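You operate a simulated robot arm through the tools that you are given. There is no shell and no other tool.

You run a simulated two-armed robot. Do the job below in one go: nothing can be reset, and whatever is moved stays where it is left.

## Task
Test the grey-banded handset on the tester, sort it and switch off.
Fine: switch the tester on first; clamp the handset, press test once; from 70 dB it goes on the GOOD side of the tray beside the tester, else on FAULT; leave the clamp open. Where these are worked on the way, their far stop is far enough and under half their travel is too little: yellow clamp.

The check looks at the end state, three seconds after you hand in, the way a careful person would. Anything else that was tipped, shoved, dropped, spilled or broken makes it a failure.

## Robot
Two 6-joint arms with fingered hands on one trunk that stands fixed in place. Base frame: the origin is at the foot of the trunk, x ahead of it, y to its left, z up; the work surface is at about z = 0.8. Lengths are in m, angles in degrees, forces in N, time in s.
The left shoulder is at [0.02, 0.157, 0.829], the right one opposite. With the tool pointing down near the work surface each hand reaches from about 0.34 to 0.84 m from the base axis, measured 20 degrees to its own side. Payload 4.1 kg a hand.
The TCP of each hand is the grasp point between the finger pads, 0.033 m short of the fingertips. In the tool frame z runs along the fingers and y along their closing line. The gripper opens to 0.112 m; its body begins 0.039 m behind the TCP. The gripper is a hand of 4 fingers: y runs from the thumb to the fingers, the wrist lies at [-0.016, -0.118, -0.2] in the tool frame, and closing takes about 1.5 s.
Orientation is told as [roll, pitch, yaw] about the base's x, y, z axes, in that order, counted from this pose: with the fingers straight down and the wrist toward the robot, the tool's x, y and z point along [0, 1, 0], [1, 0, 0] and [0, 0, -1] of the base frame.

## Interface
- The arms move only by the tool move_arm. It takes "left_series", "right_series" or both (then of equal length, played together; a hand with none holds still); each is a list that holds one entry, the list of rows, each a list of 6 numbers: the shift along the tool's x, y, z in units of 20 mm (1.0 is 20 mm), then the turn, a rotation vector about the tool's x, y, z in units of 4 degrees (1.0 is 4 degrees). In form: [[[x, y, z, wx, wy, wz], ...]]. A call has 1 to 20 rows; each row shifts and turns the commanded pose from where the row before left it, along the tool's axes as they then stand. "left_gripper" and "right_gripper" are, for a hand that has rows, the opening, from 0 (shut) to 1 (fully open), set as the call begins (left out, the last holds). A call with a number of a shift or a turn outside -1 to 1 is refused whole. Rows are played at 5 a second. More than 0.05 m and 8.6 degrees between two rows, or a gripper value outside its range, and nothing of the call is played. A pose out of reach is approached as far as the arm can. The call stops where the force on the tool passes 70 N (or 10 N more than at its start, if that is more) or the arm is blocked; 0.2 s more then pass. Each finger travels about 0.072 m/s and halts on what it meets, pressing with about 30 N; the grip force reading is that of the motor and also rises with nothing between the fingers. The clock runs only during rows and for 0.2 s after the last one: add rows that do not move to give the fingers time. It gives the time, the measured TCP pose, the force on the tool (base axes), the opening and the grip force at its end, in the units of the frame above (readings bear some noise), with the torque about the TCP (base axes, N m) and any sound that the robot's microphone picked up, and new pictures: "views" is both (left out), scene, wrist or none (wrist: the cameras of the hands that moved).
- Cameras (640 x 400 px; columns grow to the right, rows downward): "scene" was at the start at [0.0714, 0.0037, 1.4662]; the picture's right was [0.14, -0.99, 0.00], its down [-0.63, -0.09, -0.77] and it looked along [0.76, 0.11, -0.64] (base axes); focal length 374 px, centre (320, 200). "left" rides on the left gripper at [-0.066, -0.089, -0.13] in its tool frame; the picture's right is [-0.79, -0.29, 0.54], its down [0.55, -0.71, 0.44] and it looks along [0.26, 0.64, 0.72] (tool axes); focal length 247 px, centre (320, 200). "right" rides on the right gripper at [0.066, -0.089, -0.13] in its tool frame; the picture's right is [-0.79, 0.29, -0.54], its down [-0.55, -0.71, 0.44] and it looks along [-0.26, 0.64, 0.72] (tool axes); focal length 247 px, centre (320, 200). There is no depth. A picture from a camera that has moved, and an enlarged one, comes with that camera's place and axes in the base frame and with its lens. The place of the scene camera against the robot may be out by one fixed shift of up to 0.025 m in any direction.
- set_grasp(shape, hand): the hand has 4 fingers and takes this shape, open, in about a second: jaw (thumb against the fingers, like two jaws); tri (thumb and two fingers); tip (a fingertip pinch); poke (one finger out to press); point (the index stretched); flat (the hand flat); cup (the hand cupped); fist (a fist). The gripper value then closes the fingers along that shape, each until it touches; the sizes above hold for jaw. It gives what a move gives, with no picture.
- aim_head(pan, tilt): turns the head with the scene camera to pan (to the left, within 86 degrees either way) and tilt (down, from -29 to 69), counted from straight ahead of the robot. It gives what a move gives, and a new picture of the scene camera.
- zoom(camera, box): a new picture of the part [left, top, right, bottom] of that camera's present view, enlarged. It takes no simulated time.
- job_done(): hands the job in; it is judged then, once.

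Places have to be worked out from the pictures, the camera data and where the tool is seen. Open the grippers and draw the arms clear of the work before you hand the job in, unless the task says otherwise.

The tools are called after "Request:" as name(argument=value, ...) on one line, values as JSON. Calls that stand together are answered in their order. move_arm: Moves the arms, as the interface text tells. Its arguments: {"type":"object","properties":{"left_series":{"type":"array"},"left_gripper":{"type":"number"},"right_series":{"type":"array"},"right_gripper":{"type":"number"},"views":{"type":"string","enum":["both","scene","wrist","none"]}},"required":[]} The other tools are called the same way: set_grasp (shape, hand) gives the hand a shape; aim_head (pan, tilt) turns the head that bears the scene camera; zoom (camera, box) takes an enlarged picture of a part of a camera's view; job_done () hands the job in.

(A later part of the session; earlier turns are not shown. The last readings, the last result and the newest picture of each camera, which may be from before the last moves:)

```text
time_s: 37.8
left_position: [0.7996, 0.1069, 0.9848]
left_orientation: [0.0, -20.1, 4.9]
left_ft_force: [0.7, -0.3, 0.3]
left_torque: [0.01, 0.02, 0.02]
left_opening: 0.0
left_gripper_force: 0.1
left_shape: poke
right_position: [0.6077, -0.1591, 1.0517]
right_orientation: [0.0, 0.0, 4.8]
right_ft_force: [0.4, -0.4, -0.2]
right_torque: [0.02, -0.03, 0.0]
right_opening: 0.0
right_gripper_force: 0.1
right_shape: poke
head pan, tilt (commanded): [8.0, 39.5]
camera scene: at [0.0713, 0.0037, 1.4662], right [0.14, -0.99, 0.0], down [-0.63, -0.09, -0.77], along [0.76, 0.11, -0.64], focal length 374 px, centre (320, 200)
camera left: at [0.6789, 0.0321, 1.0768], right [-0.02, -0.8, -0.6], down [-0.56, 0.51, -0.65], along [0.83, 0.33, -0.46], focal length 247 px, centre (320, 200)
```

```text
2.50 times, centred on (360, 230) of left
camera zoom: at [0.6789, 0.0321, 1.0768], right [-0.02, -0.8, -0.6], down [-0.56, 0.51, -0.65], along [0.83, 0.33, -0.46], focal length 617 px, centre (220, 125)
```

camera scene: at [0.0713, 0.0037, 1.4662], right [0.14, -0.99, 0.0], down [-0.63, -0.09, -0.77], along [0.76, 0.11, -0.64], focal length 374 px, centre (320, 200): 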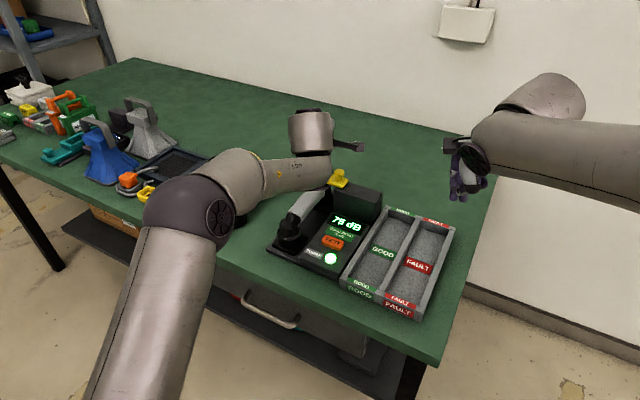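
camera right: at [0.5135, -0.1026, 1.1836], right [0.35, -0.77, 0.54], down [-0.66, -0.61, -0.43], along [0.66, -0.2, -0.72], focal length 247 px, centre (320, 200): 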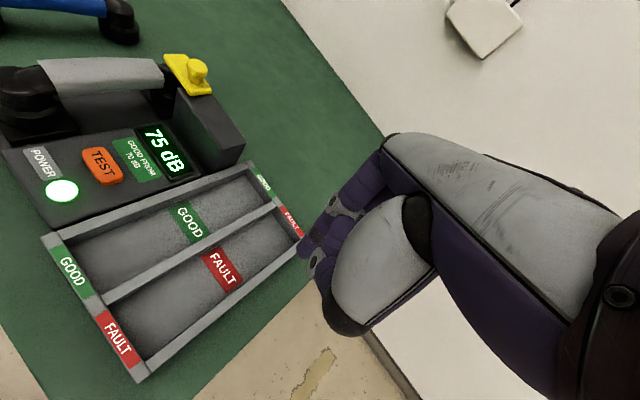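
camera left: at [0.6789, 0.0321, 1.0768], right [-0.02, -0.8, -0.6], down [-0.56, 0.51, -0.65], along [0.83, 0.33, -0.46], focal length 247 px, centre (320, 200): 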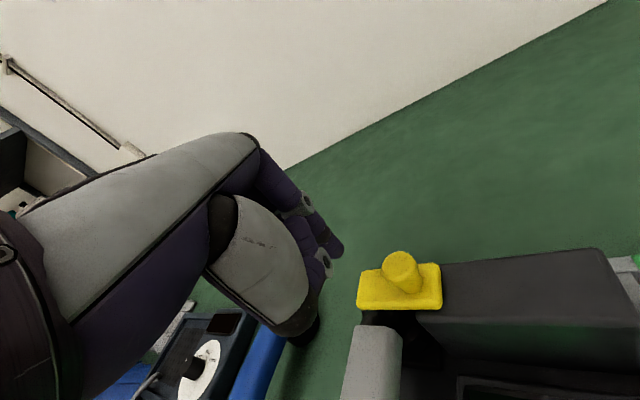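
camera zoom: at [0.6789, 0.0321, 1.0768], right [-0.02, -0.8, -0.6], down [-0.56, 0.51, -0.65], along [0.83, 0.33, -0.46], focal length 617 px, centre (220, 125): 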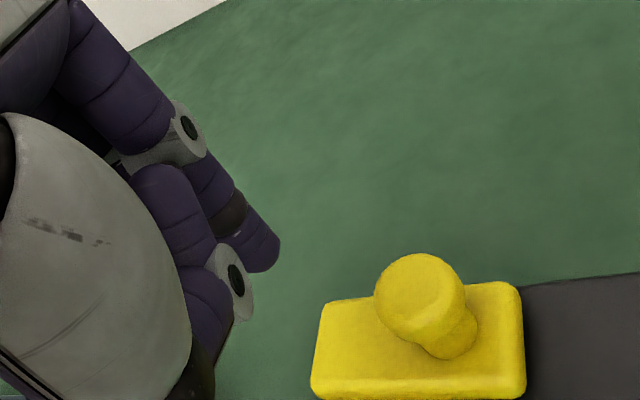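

The left tip measures about (0.81, 0.102, 0.955), right where wanted, in line with the knob. I lower it 47 mm beside the knob, staying above the plate.

Request:
move_arm(left_series=[[[0, -0.268, 0.736, 0, 0, 0], [0, -0.268, 0.736, 0, 0, 0], [0, -0.2, 0.55, 0, 0, 0], [0, 0, 0, 0, 0, 0]]], views="none")

Request:
zoom(camera="right", box=[120, 0, 280, 120])

Request:
zoom(camera="left", box=[260, 150, 460, 310])

```text
time_s: 38.8
left_position: [0.8021, 0.1066, 0.9407]
left_orientation: [0.0, -20.0, 4.8]
left_ft_force: [0.1, 0.2, 0.3]
left_torque: [0.03, -0.03, -0.01]
left_opening: 0.0003
left_gripper_force: 0.1
left_shape: poke
right_position: [0.6084, -0.16, 1.052]
right_orientation: [0.0, 0.0, 4.9]
right_ft_force: [-0.3, 0.3, 0.2]
right_torque: [0.0, 0.0, -0.01]
right_opening: 0.0001
right_gripper_force: 0.0
right_shape: poke
head pan, tilt (commanded): [8.0, 39.5]
```

```text
3.33 times, centred on (200, 60) of right
camera zoom: at [0.5136, -0.1024, 1.1838], right [0.35, -0.77, 0.54], down [-0.66, -0.61, -0.44], along [0.66, -0.2, -0.72], focal length 823 px, centre (720, 667)
```

zoom: 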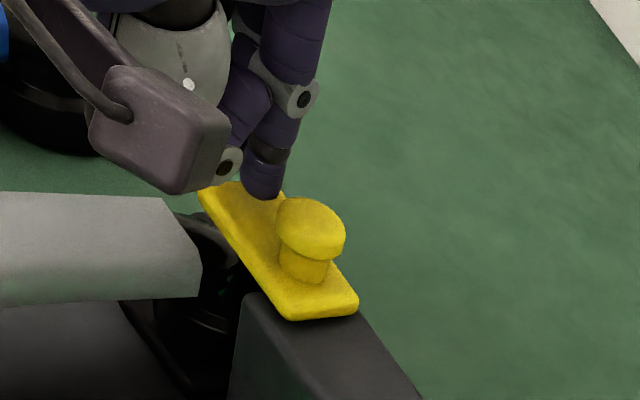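

```text
2.50 times, centred on (360, 230) of left
camera zoom: at [0.679, 0.0317, 1.0325], right [-0.02, -0.8, -0.6], down [-0.56, 0.51, -0.65], along [0.83, 0.33, -0.46], focal length 617 px, centre (220, 125)
```

zoom: 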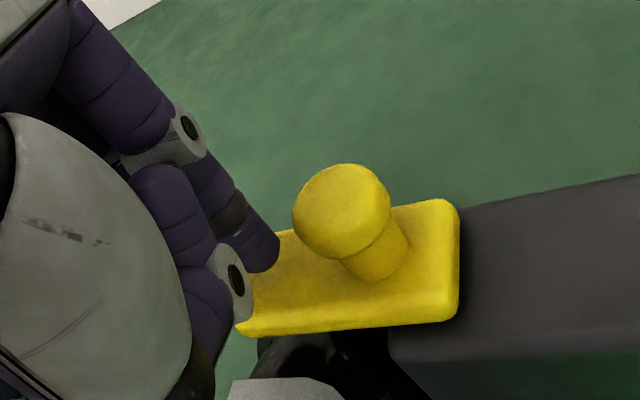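

The fingertip sits over the plate, left of the knob. I push to the right along the slider, 24 mm first.

Request:
move_arm(left_series=[[[-0.359, -0.165, -0.06, 0, 0, 0], [-0.359, -0.165, -0.06, 0, 0, 0], [-0.359, -0.165, -0.06, 0, 0, 0], [0, 0, 0, 0, 0, 0]]], views="none")

Request:
zoom(camera="right", box=[120, 0, 280, 120])

Request:
zoom(camera="left", box=[260, 150, 460, 310])

```text
time_s: 39.8
left_position: [0.7924, 0.0842, 0.9428]
left_orientation: [0.0, -19.9, 4.8]
left_ft_force: [-0.2, -0.7, 0.4]
left_torque: [-0.02, 0.01, -0.01]
left_opening: 0.0
left_gripper_force: 0.1
left_shape: poke
right_position: [0.6074, -0.1587, 1.0526]
right_orientation: [0.0, 0.0, 4.9]
right_ft_force: [0.8, 0.5, -0.4]
right_torque: [0.01, -0.01, 0.0]
right_opening: 0.0
right_gripper_force: 0.1
right_shape: poke
head pan, tilt (commanded): [8.0, 39.5]
```

```text
3.33 times, centred on (200, 60) of right
camera zoom: at [0.5136, -0.1024, 1.1838], right [0.35, -0.77, 0.54], down [-0.66, -0.61, -0.44], along [0.66, -0.2, -0.72], focal length 823 px, centre (720, 667)
```

zoom: 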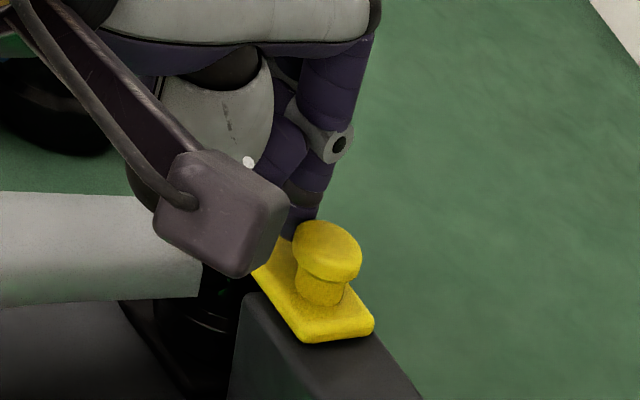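

```text
2.50 times, centred on (360, 230) of left
camera zoom: at [0.6703, 0.0094, 1.0337], right [-0.02, -0.8, -0.6], down [-0.56, 0.51, -0.65], along [0.83, 0.33, -0.46], focal length 617 px, centre (220, 125)
```

zoom: 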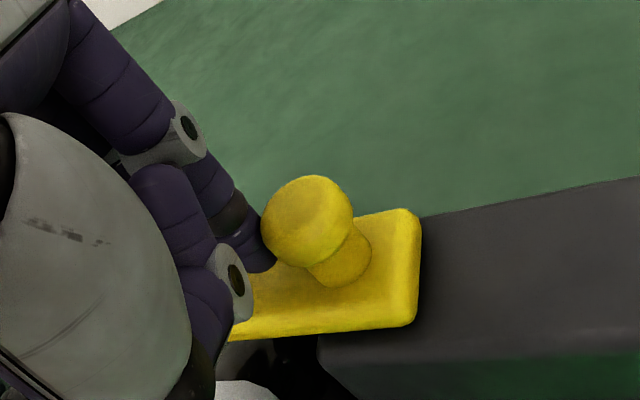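

The knob slides right with the finger. I continue another 24 mm.

Request:
move_arm(left_series=[[[-0.359, -0.165, -0.06, 0, 0, 0], [-0.359, -0.165, -0.06, 0, 0, 0], [-0.359, -0.165, -0.06, 0, 0, 0], [0, 0, 0, 0, 0, 0]]], views="none")

Request:
zoom(camera="right", box=[120, 0, 280, 120])

Request:
zoom(camera="left", box=[260, 150, 460, 310])

```text
time_s: 40.8
left_position: [0.7836, 0.0612, 0.9407]
left_orientation: [0.0, -20.0, 4.9]
left_ft_force: [-0.6, 0.4, -0.1]
left_torque: [0.01, 0.01, -0.02]
left_opening: 0.0
left_gripper_force: 0.0
left_shape: poke
right_position: [0.6084, -0.1598, 1.0528]
right_orientation: [0.0, 0.0, 4.9]
right_ft_force: [0.4, 0.1, -0.2]
right_torque: [0.01, -0.01, 0.02]
right_opening: 0.0002
right_gripper_force: 0.0
right_shape: poke
head pan, tilt (commanded): [8.0, 39.5]
```

```text
3.33 times, centred on (200, 60) of right
camera zoom: at [0.5136, -0.1024, 1.1837], right [0.35, -0.77, 0.54], down [-0.66, -0.61, -0.44], along [0.66, -0.2, -0.72], focal length 823 px, centre (720, 667)
```

zoom: 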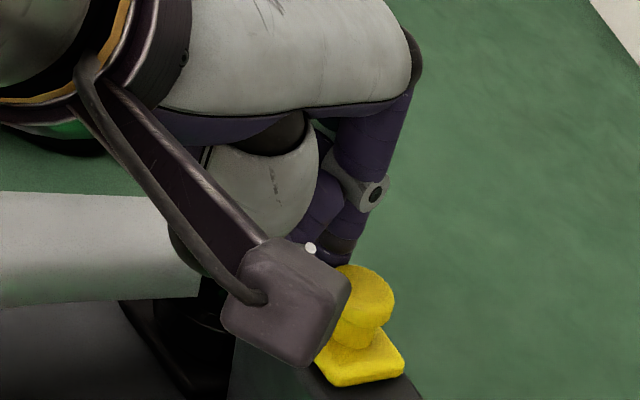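

```text
2.50 times, centred on (360, 230) of left
camera zoom: at [0.662, -0.0131, 1.0335], right [-0.02, -0.8, -0.6], down [-0.56, 0.51, -0.65], along [0.83, 0.33, -0.46], focal length 617 px, centre (220, 125)
```

zoom: 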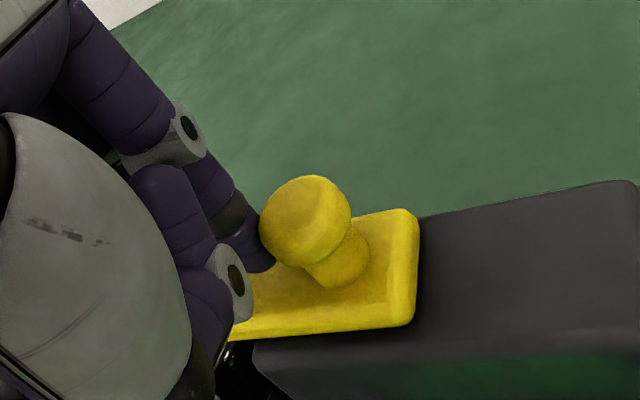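

Only about 12 mm should remain to the open stop. I push on with small steps and watch for the force.

Request:
move_arm(left_series=[[[-0.359, -0.165, -0.06, 0, 0, 0], [-0.27, -0.124, -0.045, 0, 0, 0], [0, 0, 0, 0, 0, 0]]], views="none")

Request:
zoom(camera="left", box=[260, 150, 460, 310])

```text
time_s: 41.6
left_position: [0.7787, 0.0477, 0.9411]
left_orientation: [0.0, -20.0, 4.7]
left_ft_force: [0.0, 0.2, -0.2]
left_torque: [-0.01, 0.06, -0.01]
left_opening: 0.0001
left_gripper_force: 0.0
left_shape: poke
right_position: [0.6087, -0.1598, 1.0529]
right_orientation: [0.1, 0.1, 4.9]
right_ft_force: [-0.4, 0.5, -0.9]
right_torque: [0.04, -0.02, 0.01]
right_opening: 0.0
right_gripper_force: 0.1
right_shape: poke
head pan, tilt (commanded): [8.0, 39.5]
```

```text
2.50 times, centred on (360, 230) of left
camera zoom: at [0.6571, -0.0262, 1.0332], right [-0.02, -0.8, -0.6], down [-0.56, 0.51, -0.65], along [0.83, 0.33, -0.46], focal length 617 px, centre (220, 125)
```

zoom: 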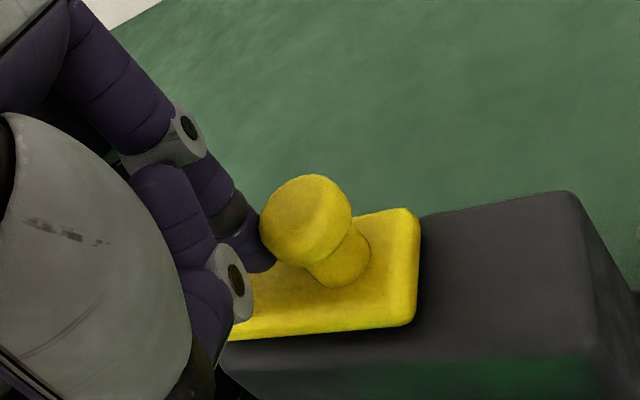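

No stop felt yet, so the slider still has a little travel. I push another 8 mm.

Request:
move_arm(left_series=[[[-0.2, -0.092, -0.033, 0, 0, 0], [-0.2, -0.092, -0.033, 0, 0, 0], [0, 0, 0, 0, 0, 0]]], views="none")

Request:
zoom(camera="left", box=[260, 150, 460, 310])

```text
time_s: 42.4
left_position: [0.7771, 0.0464, 0.941]
left_orientation: [0.1, -20.1, 5.2]
left_ft_force: [7.1, 22.2, -0.8]
left_torque: [0.29, -0.09, 0.29]
left_opening: 0.0
left_gripper_force: 0.1
left_shape: poke
right_position: [0.6087, -0.158, 1.0529]
right_orientation: [0.0, 0.1, 5.0]
right_ft_force: [0.4, 0.2, -0.2]
right_torque: [0.01, 0.01, 0.01]
right_opening: 0.0
right_gripper_force: 0.1
right_shape: poke
head pan, tilt (commanded): [8.0, 39.5]
```

```text
2.50 times, centred on (360, 230) of left
camera zoom: at [0.6555, -0.0306, 1.0332], right [-0.01, -0.8, -0.6], down [-0.57, 0.5, -0.65], along [0.82, 0.34, -0.46], focal length 617 px, centre (220, 125)
```

zoom: 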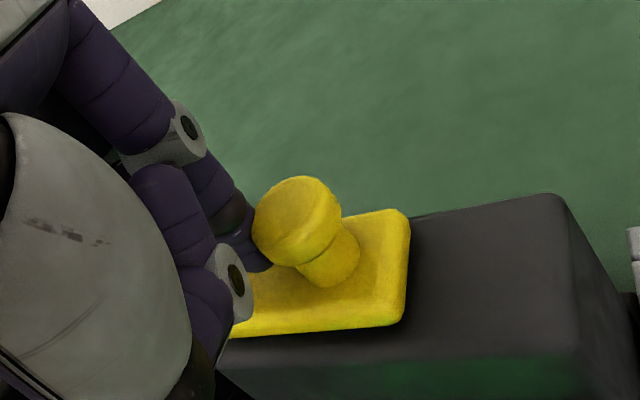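

The open stop is reached (22 N). I back the finger off to the left at once, lift, and draw the left hand back.

Request:
move_arm(left_series=[[[0.45, 0.206, 0.075, 0, 0, 0], [0.45, 0.206, 0.075, 0, 0, 0], [0, 0.342, -0.94, 0, 0, 0], [0, 0.342, -0.94, 0, 0, 0], [0, 0.342, -0.94, 0, 0, 0], [0, 0.342, -0.94, 0, 0, 0], [0, 0.342, -0.94, 0, 0, 0], [0.4, -0.94, -0.342, 0, 0, 0], [0.4, -0.94, -0.342, 0, 0, 0], [0.4, -0.94, -0.342, 0, 0, 0], [0.4, -0.94, -0.342, 0, 0, 0], [0.4, -0.94, -0.342, 0, 0, 0], [0.4, -0.94, -0.342, 0, 0, 0], [0.4, -0.94, -0.342, 0, 0, 0], [0.4, -0.94, -0.342, 0, 0, 0], [0.4, -0.94, -0.342, 0, 0, 0], [0.4, -0.94, -0.342, 0, 0, 0], [0.4, -0.94, -0.342, 0, 0, 0], [0, 0, 0, 0, 0, 0]]], views="both")

Request:
zoom(camera="scene", box=[220, 160, 470, 320])

Request:
zoom(camera="right", box=[0, 0, 310, 240])

```text
time_s: 46.4
left_position: [0.5555, 0.1291, 1.0401]
left_orientation: [0.0, -19.9, 4.8]
left_ft_force: [0.4, 0.1, -0.6]
left_torque: [0.02, 0.02, -0.01]
left_opening: 0.0
left_gripper_force: 0.2
left_shape: poke
right_position: [0.6071, -0.1603, 1.0519]
right_orientation: [0.0, 0.0, 4.9]
right_ft_force: [0.6, 0.0, 0.7]
right_torque: [0.05, -0.01, -0.01]
right_opening: 0.0
right_gripper_force: 0.0
right_shape: poke
head pan, tilt (commanded): [8.0, 39.5]
camera scene: at [0.0714, 0.0037, 1.4662], right [0.14, -0.99, 0.0], down [-0.63, -0.09, -0.77], along [0.76, 0.11, -0.64], focal length 374 px, centre (320, 200)
camera left: at [0.4331, 0.0538, 1.1329], right [-0.02, -0.8, -0.6], down [-0.56, 0.51, -0.65], along [0.83, 0.33, -0.46], focal length 247 px, centre (320, 200)
```

scene: 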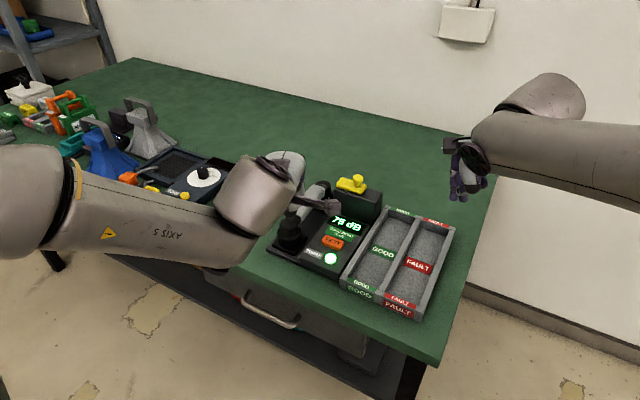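
left: 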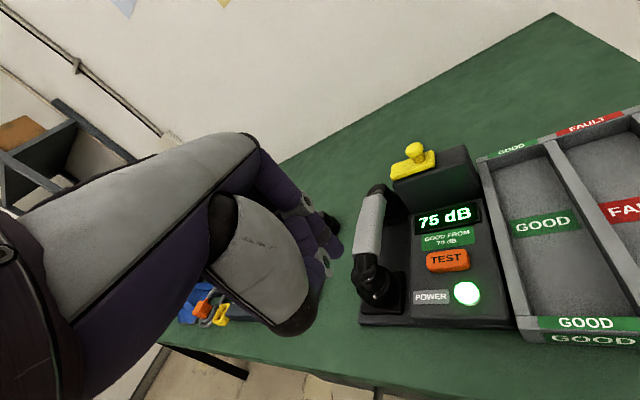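

```text
2.50 times, centred on (345, 240) of scene
camera zoom: at [0.0714, 0.0037, 1.4662], right [0.14, -0.99, 0.0], down [-0.63, -0.09, -0.77], along [0.76, 0.11, -0.64], focal length 936 px, centre (258, 100)
```

zoom: 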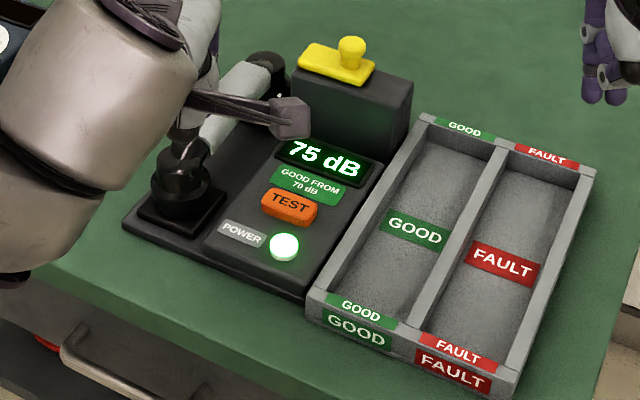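

```text
1.67 times, centred on (155, 120) of right
camera zoom: at [0.5137, -0.1024, 1.1837], right [0.35, -0.77, 0.54], down [-0.66, -0.61, -0.44], along [0.66, -0.2, -0.72], focal length 412 px, centre (595, 333)
```

zoom: 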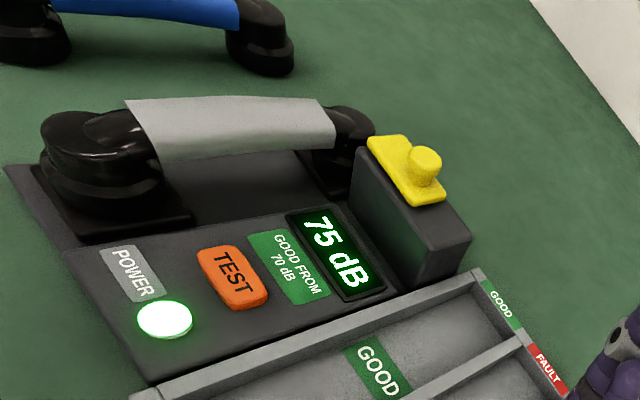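

The clamp is fully open and nothing else has shifted. I draw the left hand back to its old high place, where its camera gives a clear second view, and put the right hand into jaw shape.

Request:
move_arm(left_series=[[[0, 0, -0.5, 1, 0, 0], [0, 0, -0.5, 1, 0, 0], [0, 0, -0.5, 1, 0, 0], [0, 0, -0.5, 1, 0, 0], [0, 0, 0, 1, 0, 0], [0.79, -0.865, -0.7, 0, 0, 0], [0.79, -0.865, -0.7, 0, 0, 0], [0.79, -0.865, -0.7, 0, 0, 0], [0.79, -0.865, -0.7, 0, 0, 0], [0.79, -0.865, -0.7, 0, 0, 0], [0.79, -0.865, -0.7, 0, 0, 0], [0.79, -0.865, -0.7, 0, 0, 0], [0, 0, 0, 0, 0, 0]]], views="wrist")

Request:
set_grasp(shape="jaw", hand="right")

Request:
zoom(camera="left", box=[350, 40, 510, 200])

Request:
zoom(camera="right", box=[0, 20, 200, 180])

```text
time_s: 49.2
left_position: [0.4166, 0.2276, 1.1779]
left_orientation: [0.1, -0.1, 4.8]
left_ft_force: [1.1, 0.2, 0.1]
left_torque: [-0.01, 0.04, 0.01]
left_opening: 0.0
left_gripper_force: 0.0
left_shape: poke
right_position: [0.6072, -0.1601, 1.0519]
right_orientation: [0.0, 0.0, 4.8]
right_ft_force: [-0.2, 0.1, 0.1]
right_torque: [0.0, 0.01, -0.02]
right_opening: 0.0003
right_gripper_force: 0.1
right_shape: poke
head pan, tilt (commanded): [8.0, 39.5]
camera left: at [0.3332, 0.1562, 1.3077], right [-0.22, -0.81, -0.54], down [-0.75, 0.49, -0.43], along [0.62, 0.31, -0.72], focal length 247 px, centre (320, 200)
```

left: 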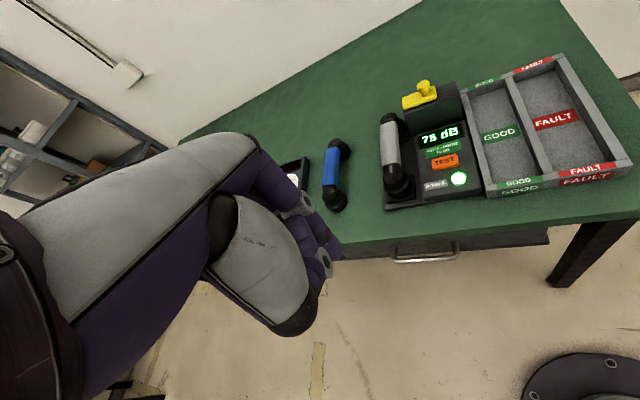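

```text
time_s: 50.1
left_position: [0.4151, 0.2277, 1.1759]
left_orientation: [0.0, -0.1, 4.8]
left_ft_force: [-0.1, -0.2, 0.1]
left_torque: [0.01, -0.03, 0.01]
left_opening: 0.0
left_gripper_force: 0.1
left_shape: poke
right_position: [0.6085, -0.1597, 1.0535]
right_orientation: [0.0, -0.1, 4.8]
right_ft_force: [-1.0, 0.1, -1.0]
right_torque: [0.01, -0.01, -0.03]
right_opening: 0.1121
right_gripper_force: 0.1
right_shape: jaw
head pan, tilt (commanded): [8.0, 39.5]
```

```text
2.50 times, centred on (430, 120) of left
camera zoom: at [0.3334, 0.1561, 1.3076], right [-0.22, -0.81, -0.54], down [-0.75, 0.49, -0.44], along [0.62, 0.31, -0.72], focal length 617 px, centre (45, 400)
```

zoom: 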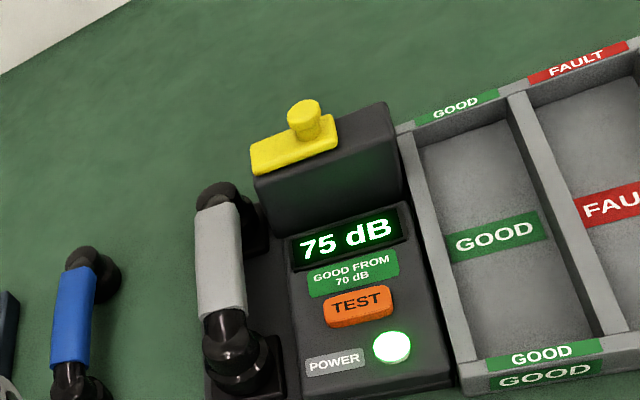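

```text
2.50 times, centred on (100, 100) of right
camera zoom: at [0.5136, -0.1024, 1.1838], right [0.35, -0.77, 0.54], down [-0.66, -0.61, -0.44], along [0.66, -0.2, -0.72], focal length 617 px, centre (870, 450)
```

zoom: 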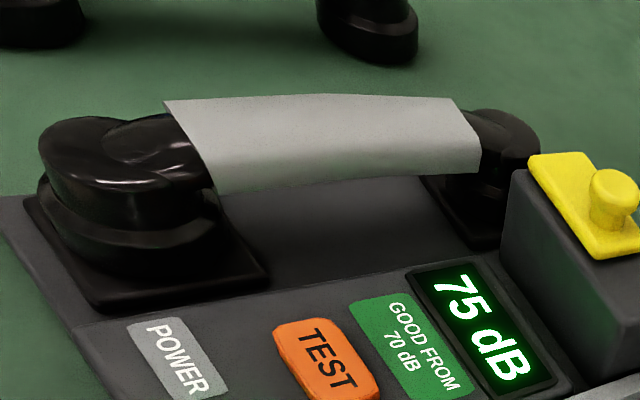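

The handset's band axis runs from about (0.681, 0.161, 0.878) to (0.789, 0.116, 0.883), some 38 mm thick. I turn the right hand so its closing line crosses the handset (yaw about 68°) and tilt it for reach, still away to the right.

Request:
move_arm(right_series=[[[0, 0, 0, 0, 0, -0.99], [0, 0, 0, 0, 0, -0.99], [0, 0, 0, 0, 0, -0.99], [0, 0, 0, 0, 0, -0.99], [0, 0, 0, 0, 0, -0.99], [0, 0, 0, 0, 0, -0.99], [0, 0, 0, 0, 0, -0.99], [0, 0, 0, 0, 0, -0.99], [0, 0, 0, 0, 0, -0.99], [0, 0, 0, 0, 0, -0.99], [0, 0, 0, 0, 0, -0.99], [0, 0, 0, 0, 0, -0.99], [0, 0, 0, 0, 0, -0.99], [0, 0, 0, 0, 0, -0.99], [0, 0, 0, 0, 0, -0.99], [0, 0, 0, 0, 0, -0.99], [0, 0, 0, 0, 0, 0]]], right_gripper=1.0, views="both")

```text
time_s: 53.7
left_position: [0.4166, 0.2278, 1.177]
left_orientation: [0.1, 0.0, 4.7]
left_ft_force: [-0.7, 0.2, 0.5]
left_torque: [-0.02, 0.02, -0.05]
left_opening: 0.0
left_gripper_force: 0.1
left_shape: poke
right_position: [0.6077, -0.1592, 1.0526]
right_orientation: [0.0, 0.0, 68.3]
right_ft_force: [0.4, -0.4, 0.9]
right_torque: [0.06, 0.02, -0.01]
right_opening: 0.1118
right_gripper_force: 0.1
right_shape: jaw
head pan, tilt (commanded): [8.0, 39.5]
camera scene: at [0.0713, 0.0037, 1.4662], right [0.14, -0.99, 0.0], down [-0.63, -0.09, -0.77], along [0.76, 0.11, -0.64], focal length 374 px, centre (320, 200)
camera right: at [0.5135, -0.2178, 1.1834], right [0.84, -0.03, 0.54], down [0.25, -0.86, -0.44], along [0.48, 0.5, -0.72], focal length 247 px, centre (320, 200)
```

scene: 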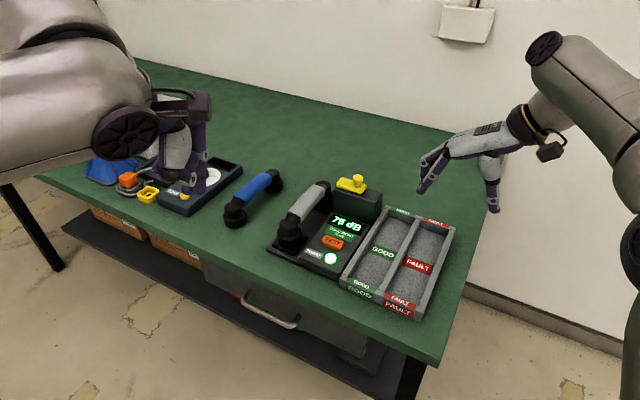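
right: 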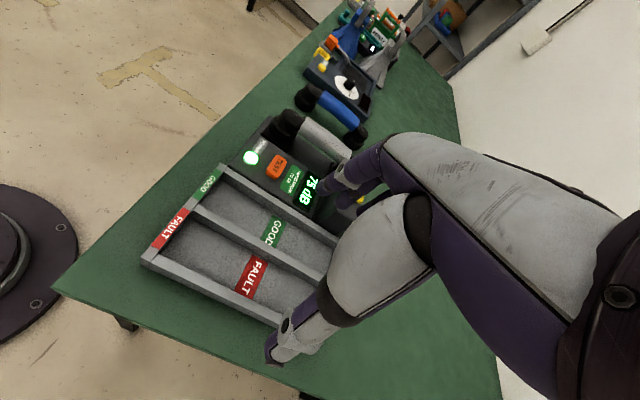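

Yaw is right (68.3°). Now I tilt it by 10° and 16° so that the wrist comes nearer to the trunk.

Request:
move_arm(right_series=[[[0, 0, 0, -0.833, 0, 0], [0, 0, 0, -0.833, 0, 0], [0, 0, 0, -0.833, 0, 0], [0, 0, 0, 0, -1, 0], [0, 0, 0, 0, -1, 0], [0, 0, 0, 0, -1, 0], [0, 0, 0, 0, -1, 0], [0, 0, 0, 0, 0, 0]]], views="both")

```text
time_s: 55.5
left_position: [0.4152, 0.2277, 1.1776]
left_orientation: [0.1, 0.0, 4.8]
left_ft_force: [0.7, -0.9, -0.1]
left_torque: [0.01, -0.02, -0.03]
left_opening: 0.0001
left_gripper_force: 0.0
left_shape: poke
right_position: [0.6074, -0.1586, 1.0526]
right_orientation: [-16.1, -10.1, 68.2]
right_ft_force: [0.2, -0.1, -0.4]
right_torque: [-0.01, 0.0, 0.03]
right_opening: 0.1117
right_gripper_force: 0.1
right_shape: jaw
head pan, tilt (commanded): [8.0, 39.5]
camera scene: at [0.0714, 0.0037, 1.4662], right [0.14, -0.99, 0.0], down [-0.63, -0.09, -0.77], along [0.76, 0.11, -0.64], focal length 374 px, centre (320, 200)
camera right: at [0.476, -0.221, 1.1425], right [0.63, -0.08, 0.78], down [0.36, -0.85, -0.38], along [0.69, 0.52, -0.5], focal length 247 px, centre (320, 200)
```

scene: 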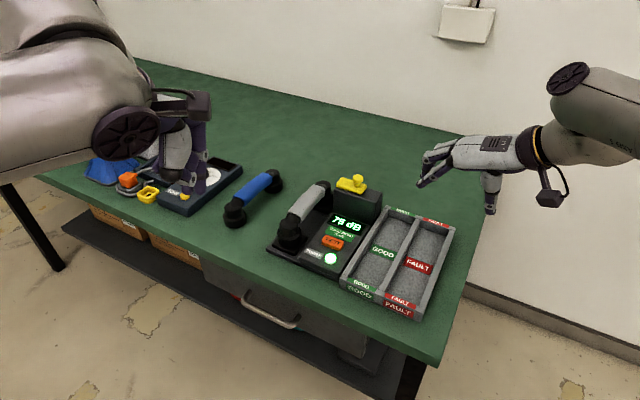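
right: 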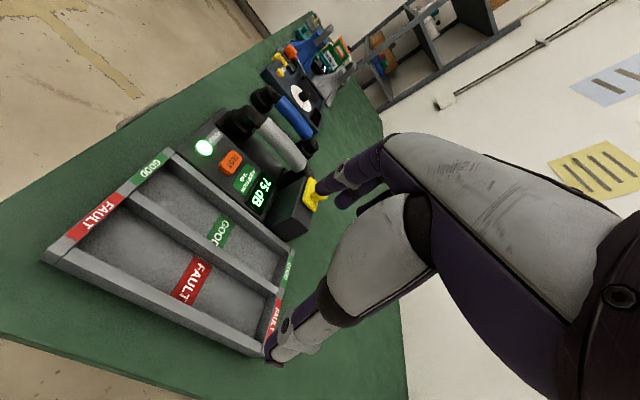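

Orientation is as planned. I carry the open hand left over the tester toward the handset, stopping at about 80 % of the way to look.

Request:
move_arm(right_series=[[[0.1347, 0.9373, 0.4244, 0, 0, 0], [0.1347, 0.9373, 0.4244, 0, 0, 0], [0.1347, 0.9373, 0.4244, 0, 0, 0], [0.1347, 0.9373, 0.4244, 0, 0, 0], [0.1347, 0.9373, 0.4244, 0, 0, 0], [0.1347, 0.9373, 0.4244, 0, 0, 0], [0.1347, 0.9373, 0.4244, 0, 0, 0], [0.1347, 0.9373, 0.4244, 0, 0, 0], [0.1347, 0.9373, 0.4244, 0, 0, 0], [0.1347, 0.9373, 0.4244, 0, 0, 0], [0.1347, 0.9373, 0.4244, 0, 0, 0], [0.1347, 0.9373, 0.4244, 0, 0, 0], [0.1347, 0.9373, 0.3, 0, 0, 0], [0, 0, 0, 0, 0, 0]]], views="both")

Request:
zoom(camera="left", box=[350, 40, 510, 200])

Request:
zoom(camera="scene", box=[240, 120, 420, 280])

```text
time_s: 58.5
left_position: [0.4171, 0.2284, 1.178]
left_orientation: [-0.1, -0.1, 4.8]
left_ft_force: [-0.6, 0.4, 0.4]
left_torque: [-0.02, 0.0, 0.02]
left_opening: 0.0
left_gripper_force: 0.2
left_shape: poke
right_position: [0.7002, 0.0828, 0.9831]
right_orientation: [-16.0, -9.9, 68.2]
right_ft_force: [-0.3, 0.3, -0.1]
right_torque: [0.02, 0.01, -0.02]
right_opening: 0.1118
right_gripper_force: 0.0
right_shape: jaw
head pan, tilt (commanded): [8.0, 39.5]
camera scene: at [0.0713, 0.0037, 1.4662], right [0.14, -0.99, 0.0], down [-0.63, -0.09, -0.77], along [0.76, 0.11, -0.64], focal length 374 px, centre (320, 200)
camera right: at [0.5692, 0.0213, 1.0737], right [0.63, -0.08, 0.77], down [0.36, -0.85, -0.39], along [0.69, 0.52, -0.5], focal length 247 px, centre (320, 200)
```

scene: 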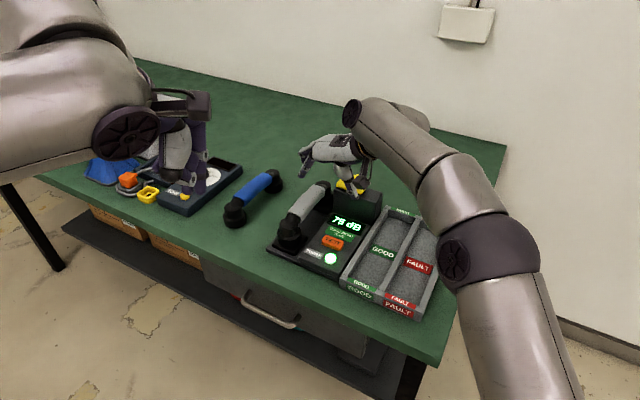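
right: 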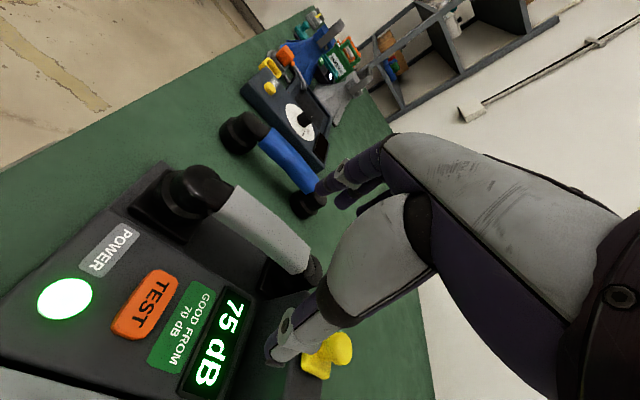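

```text
2.50 times, centred on (430, 120) of left
camera zoom: at [0.3333, 0.1561, 1.3076], right [-0.22, -0.81, -0.54], down [-0.75, 0.49, -0.44], along [0.62, 0.31, -0.72], focal length 617 px, centre (45, 400)
```

zoom: 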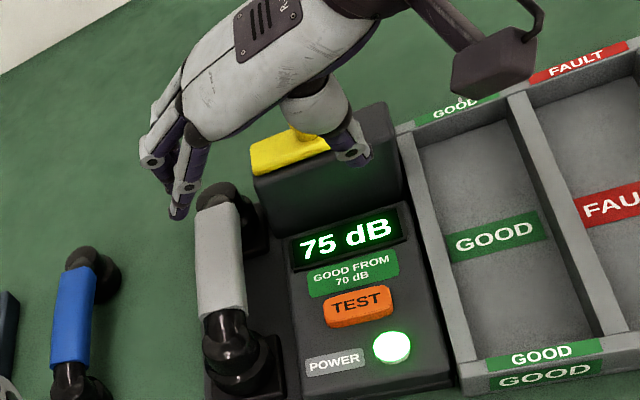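

```text
2.50 times, centred on (330, 200) of scene
camera zoom: at [0.0713, 0.0037, 1.4662], right [0.14, -0.99, 0.0], down [-0.63, -0.09, -0.77], along [0.76, 0.11, -0.64], focal length 936 px, centre (295, 200)
```

zoom: 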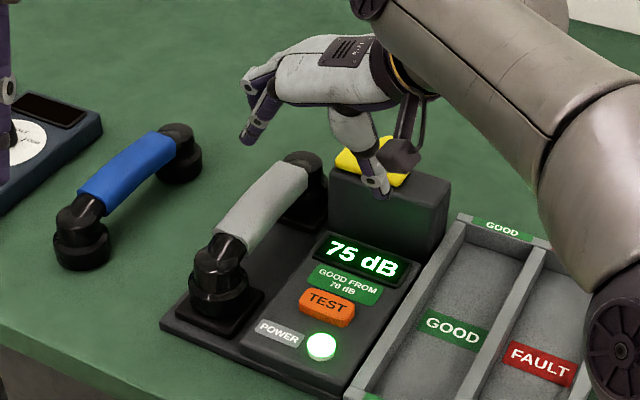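

The path is clear; the thumb passes in front of the clamp housing. I go on to a hover over the handset with the opening reduced to about 78 mm.

Request:
move_arm(right_series=[[[0.16, 0.947, 0.535, 0, 0, 0], [0.16, 0.947, 0.535, 0, 0, 0], [0.16, 0.947, 0.535, 0, 0, 0], [0, 0, 0, 0, 0, 0], [0, 0, 0, 0, 0, 0]]], right_gripper=0.7, views="both")

Request:
zoom(camera="left", box=[340, 60, 480, 200])

Request:
zoom(camera="scene", box=[250, 140, 390, 260])

Request:
zoom(camera="right", box=[160, 100, 420, 380])

```text
time_s: 59.7
left_position: [0.4146, 0.2279, 1.1779]
left_orientation: [0.1, 0.0, 4.9]
left_ft_force: [-0.1, -0.6, 0.2]
left_torque: [0.02, -0.01, -0.01]
left_opening: 0.0
left_gripper_force: 0.1
left_shape: poke
right_position: [0.7143, 0.1376, 0.9566]
right_orientation: [-16.1, -10.0, 68.2]
right_ft_force: [0.9, 0.3, -0.1]
right_torque: [-0.02, 0.01, -0.01]
right_opening: 0.0788
right_gripper_force: 0.0
right_shape: jaw
right hand out of reach, approached as far as the arm can: row 3
head pan, tilt (commanded): [8.0, 39.5]
camera scene: at [0.0714, 0.0037, 1.4662], right [0.14, -0.99, 0.0], down [-0.63, -0.09, -0.77], along [0.76, 0.11, -0.64], focal length 374 px, centre (320, 200)
camera right: at [0.5827, 0.0749, 1.0483], right [0.63, -0.08, 0.77], down [0.36, -0.85, -0.39], along [0.69, 0.52, -0.5], focal length 247 px, centre (320, 200)
```

scene: 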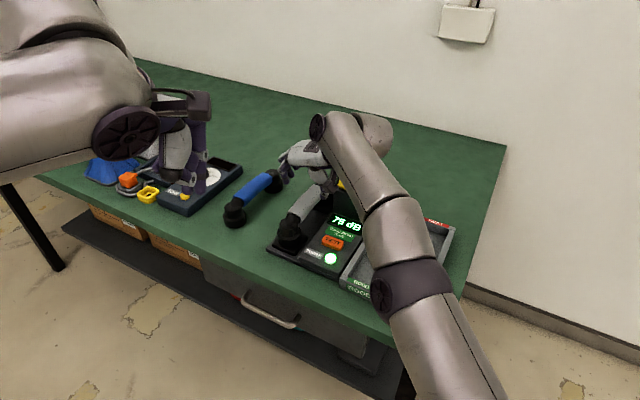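
right: 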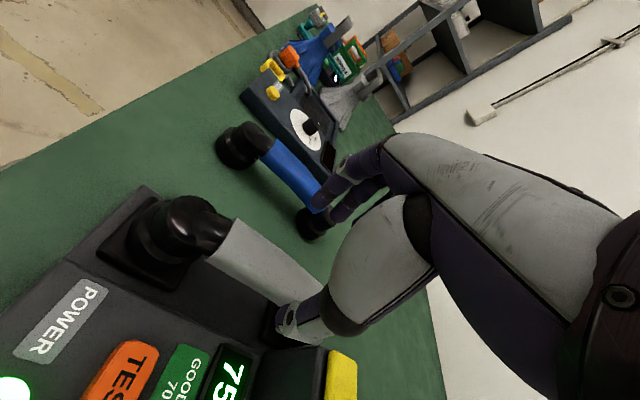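

```text
2.86 times, centred on (410, 130) of left
camera zoom: at [0.3333, 0.1561, 1.3076], right [-0.22, -0.81, -0.54], down [-0.75, 0.49, -0.44], along [0.62, 0.31, -0.72], focal length 706 px, centre (63, 400)
```

zoom: 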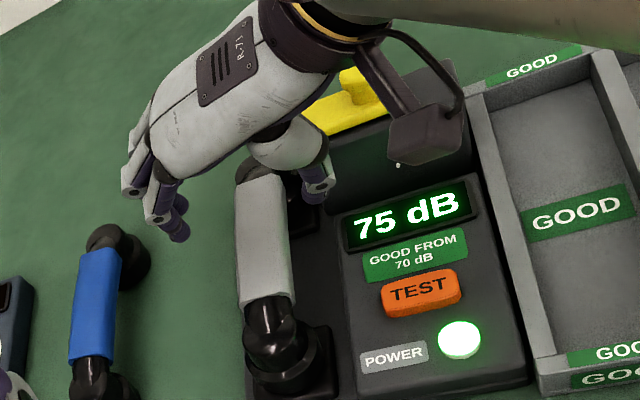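

```text
3.33 times, centred on (320, 200) of scene
camera zoom: at [0.0714, 0.0037, 1.4662], right [0.14, -0.99, 0.0], down [-0.63, -0.09, -0.77], along [0.76, 0.11, -0.64], focal length 1248 px, centre (320, 200)
```

zoom: 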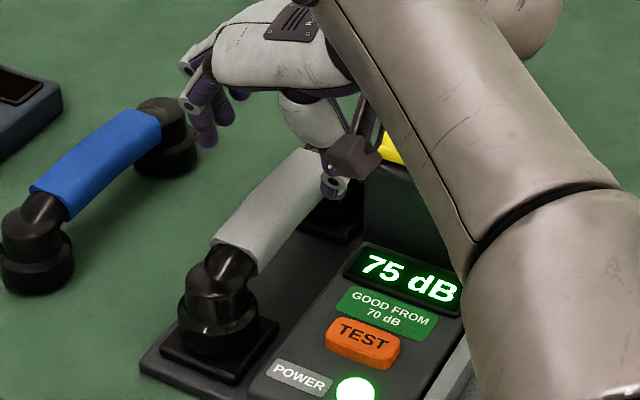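

```text
1.43 times, centred on (290, 240) of right
camera zoom: at [0.5827, 0.0749, 1.0483], right [0.63, -0.08, 0.77], down [0.36, -0.85, -0.39], along [0.69, 0.52, -0.5], focal length 353 px, centre (363, 143)
```

zoom: 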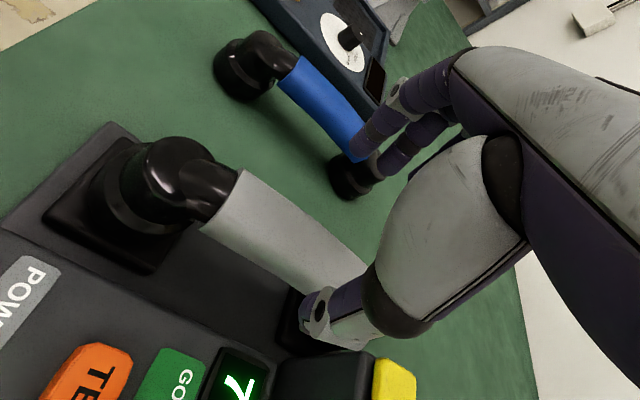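

The hand straddles the band near its middle (a hair short of the commanded spot, but fine). I lower 30 mm with a small correction and check the clearances.

Request:
move_arm(right_series=[[[0.115, -0.035, 0.755, 0, 0, 0], [0.115, -0.035, 0.755, 0, 0, 0], [0, 0, 0, 0, 0, 0]]], views="none")

Request:
zoom(camera="left", box=[360, 80, 460, 180])

Request:
zoom(camera="scene", box=[270, 150, 370, 250])

Request:
zoom(camera="right", box=[180, 120, 400, 380])

```text
time_s: 60.5
left_position: [0.4166, 0.2284, 1.1772]
left_orientation: [0.0, 0.0, 4.7]
left_ft_force: [0.0, -0.7, -0.4]
left_torque: [0.01, 0.0, -0.02]
left_opening: 0.0
left_gripper_force: 0.0
left_shape: poke
right_position: [0.7202, 0.14, 0.9267]
right_orientation: [-16.0, -10.0, 68.2]
right_ft_force: [0.0, -0.6, 0.0]
right_torque: [-0.03, -0.04, 0.02]
right_opening: 0.0787
right_gripper_force: 0.0
right_shape: jaw
head pan, tilt (commanded): [8.0, 39.5]
```

```text
4.00 times, centred on (410, 130) of left
camera zoom: at [0.3333, 0.1561, 1.3076], right [-0.22, -0.81, -0.54], down [-0.75, 0.49, -0.44], along [0.62, 0.31, -0.72], focal length 988 px, centre (-40, 480)
```

zoom: 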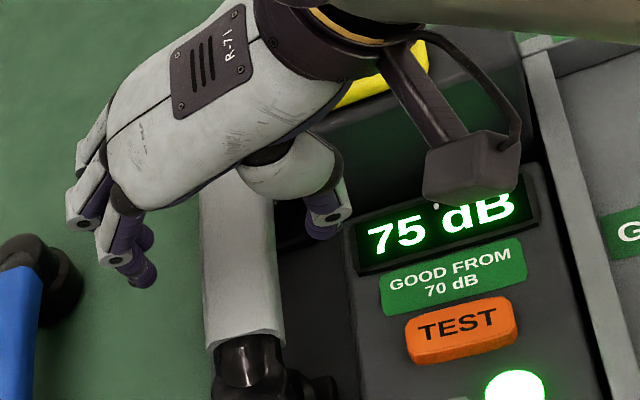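

```text
4.00 times, centred on (320, 200) of scene
camera zoom: at [0.0714, 0.0037, 1.4662], right [0.14, -0.99, 0.0], down [-0.63, -0.09, -0.77], along [0.76, 0.11, -0.64], focal length 1498 px, centre (320, 200)
```

zoom: 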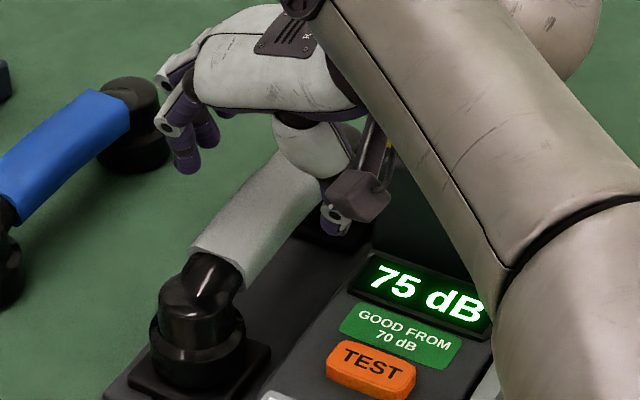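

```text
1.54 times, centred on (290, 250) of right
camera zoom: at [0.5883, 0.0759, 1.0167], right [0.63, -0.08, 0.78], down [0.36, -0.85, -0.39], along [0.69, 0.52, -0.5], focal length 380 px, centre (366, 123)
```

zoom: 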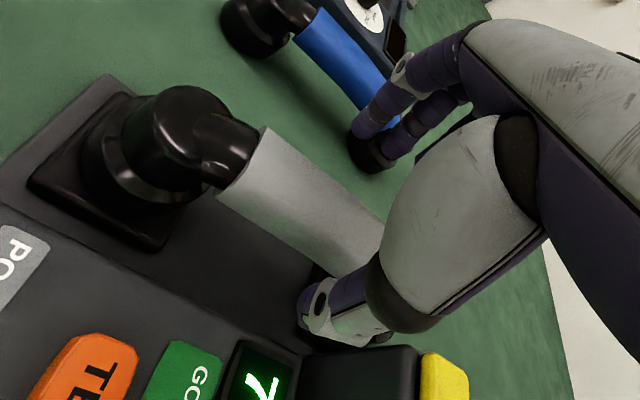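

Fingers are left and thumb right of the band with about 2 cm room each side, and the grip spot is at mid-band. I lower the last 33 mm.

Request:
move_arm(right_series=[[[0.15, -0.13, 0.52, 0, 0, 0], [0.15, -0.13, 0.52, 0, 0, 0], [0.15, -0.13, 0.52, 0, 0, 0], [0, 0, 0, 0, 0, 0]]], views="none")

Request:
zoom(camera="left", box=[360, 80, 460, 180])

Request:
zoom(camera="scene", box=[270, 150, 370, 250])

Request:
zoom(camera="right", box=[180, 120, 400, 380])

```text
time_s: 61.5
left_position: [0.4163, 0.2268, 1.1775]
left_orientation: [0.0, 0.0, 4.8]
left_ft_force: [-0.7, -0.3, -0.7]
left_torque: [-0.03, 0.06, 0.02]
left_opening: 0.0001
left_gripper_force: 0.1
left_shape: poke
right_position: [0.7196, 0.136, 0.8921]
right_orientation: [-16.0, -9.9, 68.2]
right_ft_force: [-0.3, 0.5, 0.0]
right_torque: [0.04, 0.0, -0.02]
right_opening: 0.0785
right_gripper_force: 0.1
right_shape: jaw
head pan, tilt (commanded): [8.0, 39.5]
```

```text
4.00 times, centred on (410, 130) of left
camera zoom: at [0.3333, 0.1561, 1.3076], right [-0.22, -0.81, -0.54], down [-0.75, 0.49, -0.44], along [0.62, 0.31, -0.72], focal length 988 px, centre (-40, 480)
```

zoom: 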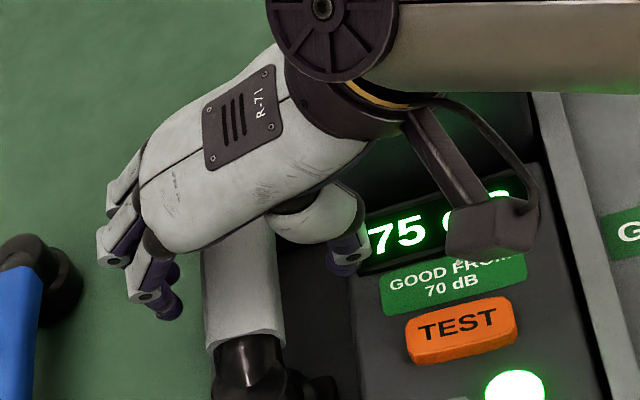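

```text
4.00 times, centred on (320, 200) of scene
camera zoom: at [0.0714, 0.0037, 1.4662], right [0.14, -0.99, 0.0], down [-0.63, -0.09, -0.77], along [0.76, 0.11, -0.64], focal length 1498 px, centre (320, 200)
```

zoom: 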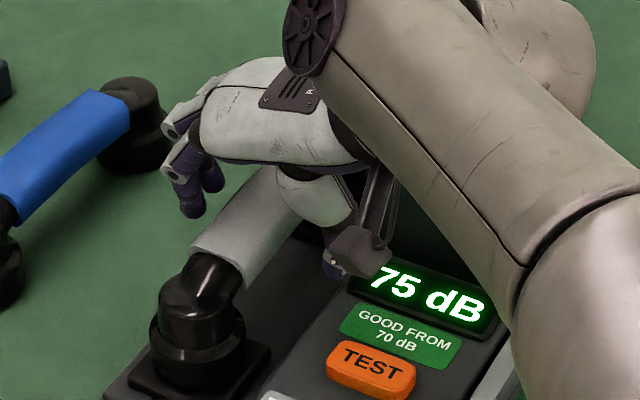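

```text
1.54 times, centred on (290, 250) of right
camera zoom: at [0.5878, 0.0744, 0.9831], right [0.63, -0.08, 0.77], down [0.36, -0.85, -0.39], along [0.69, 0.52, -0.5], focal length 380 px, centre (366, 123)
```

zoom: 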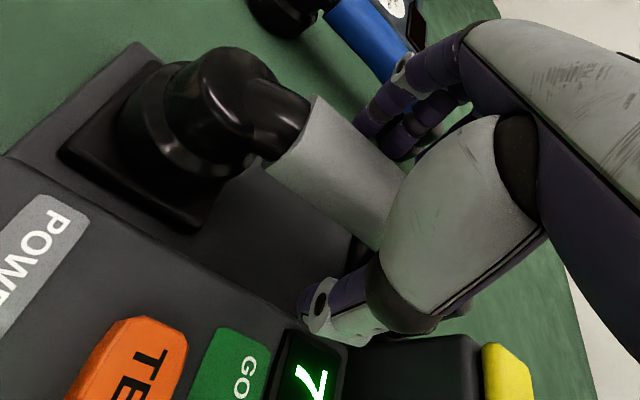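

The band sits between thumb and fingers at about the right depth and no force shows. I close the gripper and wait.

Request:
move_arm(right_series=[[[0, 0, 0, 0, 0, 0], [0, 0, 0, 0, 0, 0], [0, 0, 0, 0, 0, 0], [0, 0, 0, 0, 0, 0], [0, 0, 0, 0, 0, 0], [0, 0, 0, 0, 0, 0], [0, 0, 0, 0, 0, 0], [0, 0, 0, 0, 0, 0]]], right_gripper=0.0, views="wrist")

Request:
zoom(camera="left", box=[360, 80, 460, 180])

Request:
zoom(camera="scene", box=[270, 150, 370, 250])

```text
time_s: 63.3
left_position: [0.4155, 0.2285, 1.1775]
left_orientation: [0.0, 0.0, 4.7]
left_ft_force: [-0.6, -0.3, 0.6]
left_torque: [-0.02, -0.04, 0.0]
left_opening: 0.0001
left_gripper_force: 0.1
left_shape: poke
right_position: [0.7191, 0.1371, 0.892]
right_orientation: [-16.0, -10.0, 68.2]
right_ft_force: [-0.2, 0.3, -0.6]
right_torque: [-0.07, 0.02, 0.01]
right_opening: 0.0317
right_gripper_force: 30.1
right_shape: jaw
head pan, tilt (commanded): [8.0, 39.5]
camera right: at [0.5878, 0.0745, 0.9833], right [0.63, -0.08, 0.77], down [0.36, -0.85, -0.39], along [0.69, 0.52, -0.5], focal length 247 px, centre (320, 200)
```

right: 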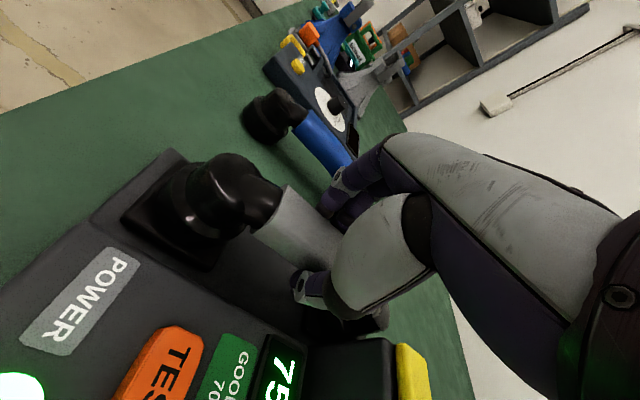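

```text
4.00 times, centred on (410, 130) of left
camera zoom: at [0.3334, 0.1561, 1.3076], right [-0.22, -0.81, -0.54], down [-0.75, 0.49, -0.44], along [0.62, 0.31, -0.72], focal length 988 px, centre (-40, 480)
```

zoom: 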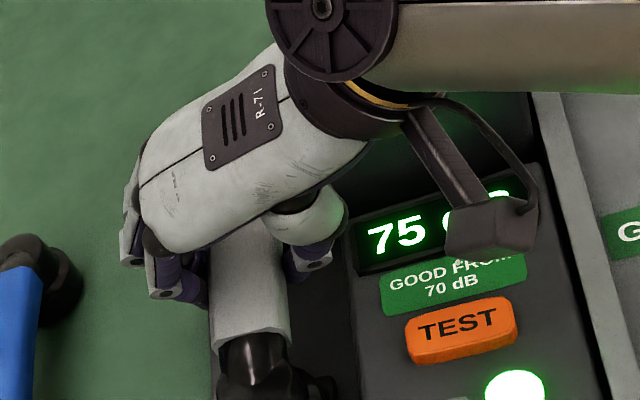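

```text
4.00 times, centred on (320, 200) of scene
camera zoom: at [0.0714, 0.0037, 1.4662], right [0.14, -0.99, 0.0], down [-0.63, -0.09, -0.77], along [0.76, 0.11, -0.64], focal length 1498 px, centre (320, 200)
```

zoom: 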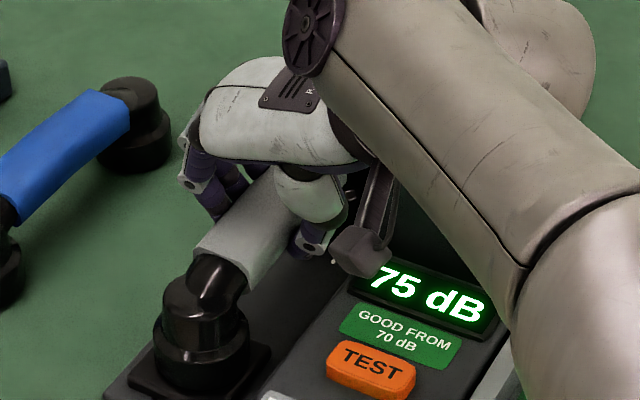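

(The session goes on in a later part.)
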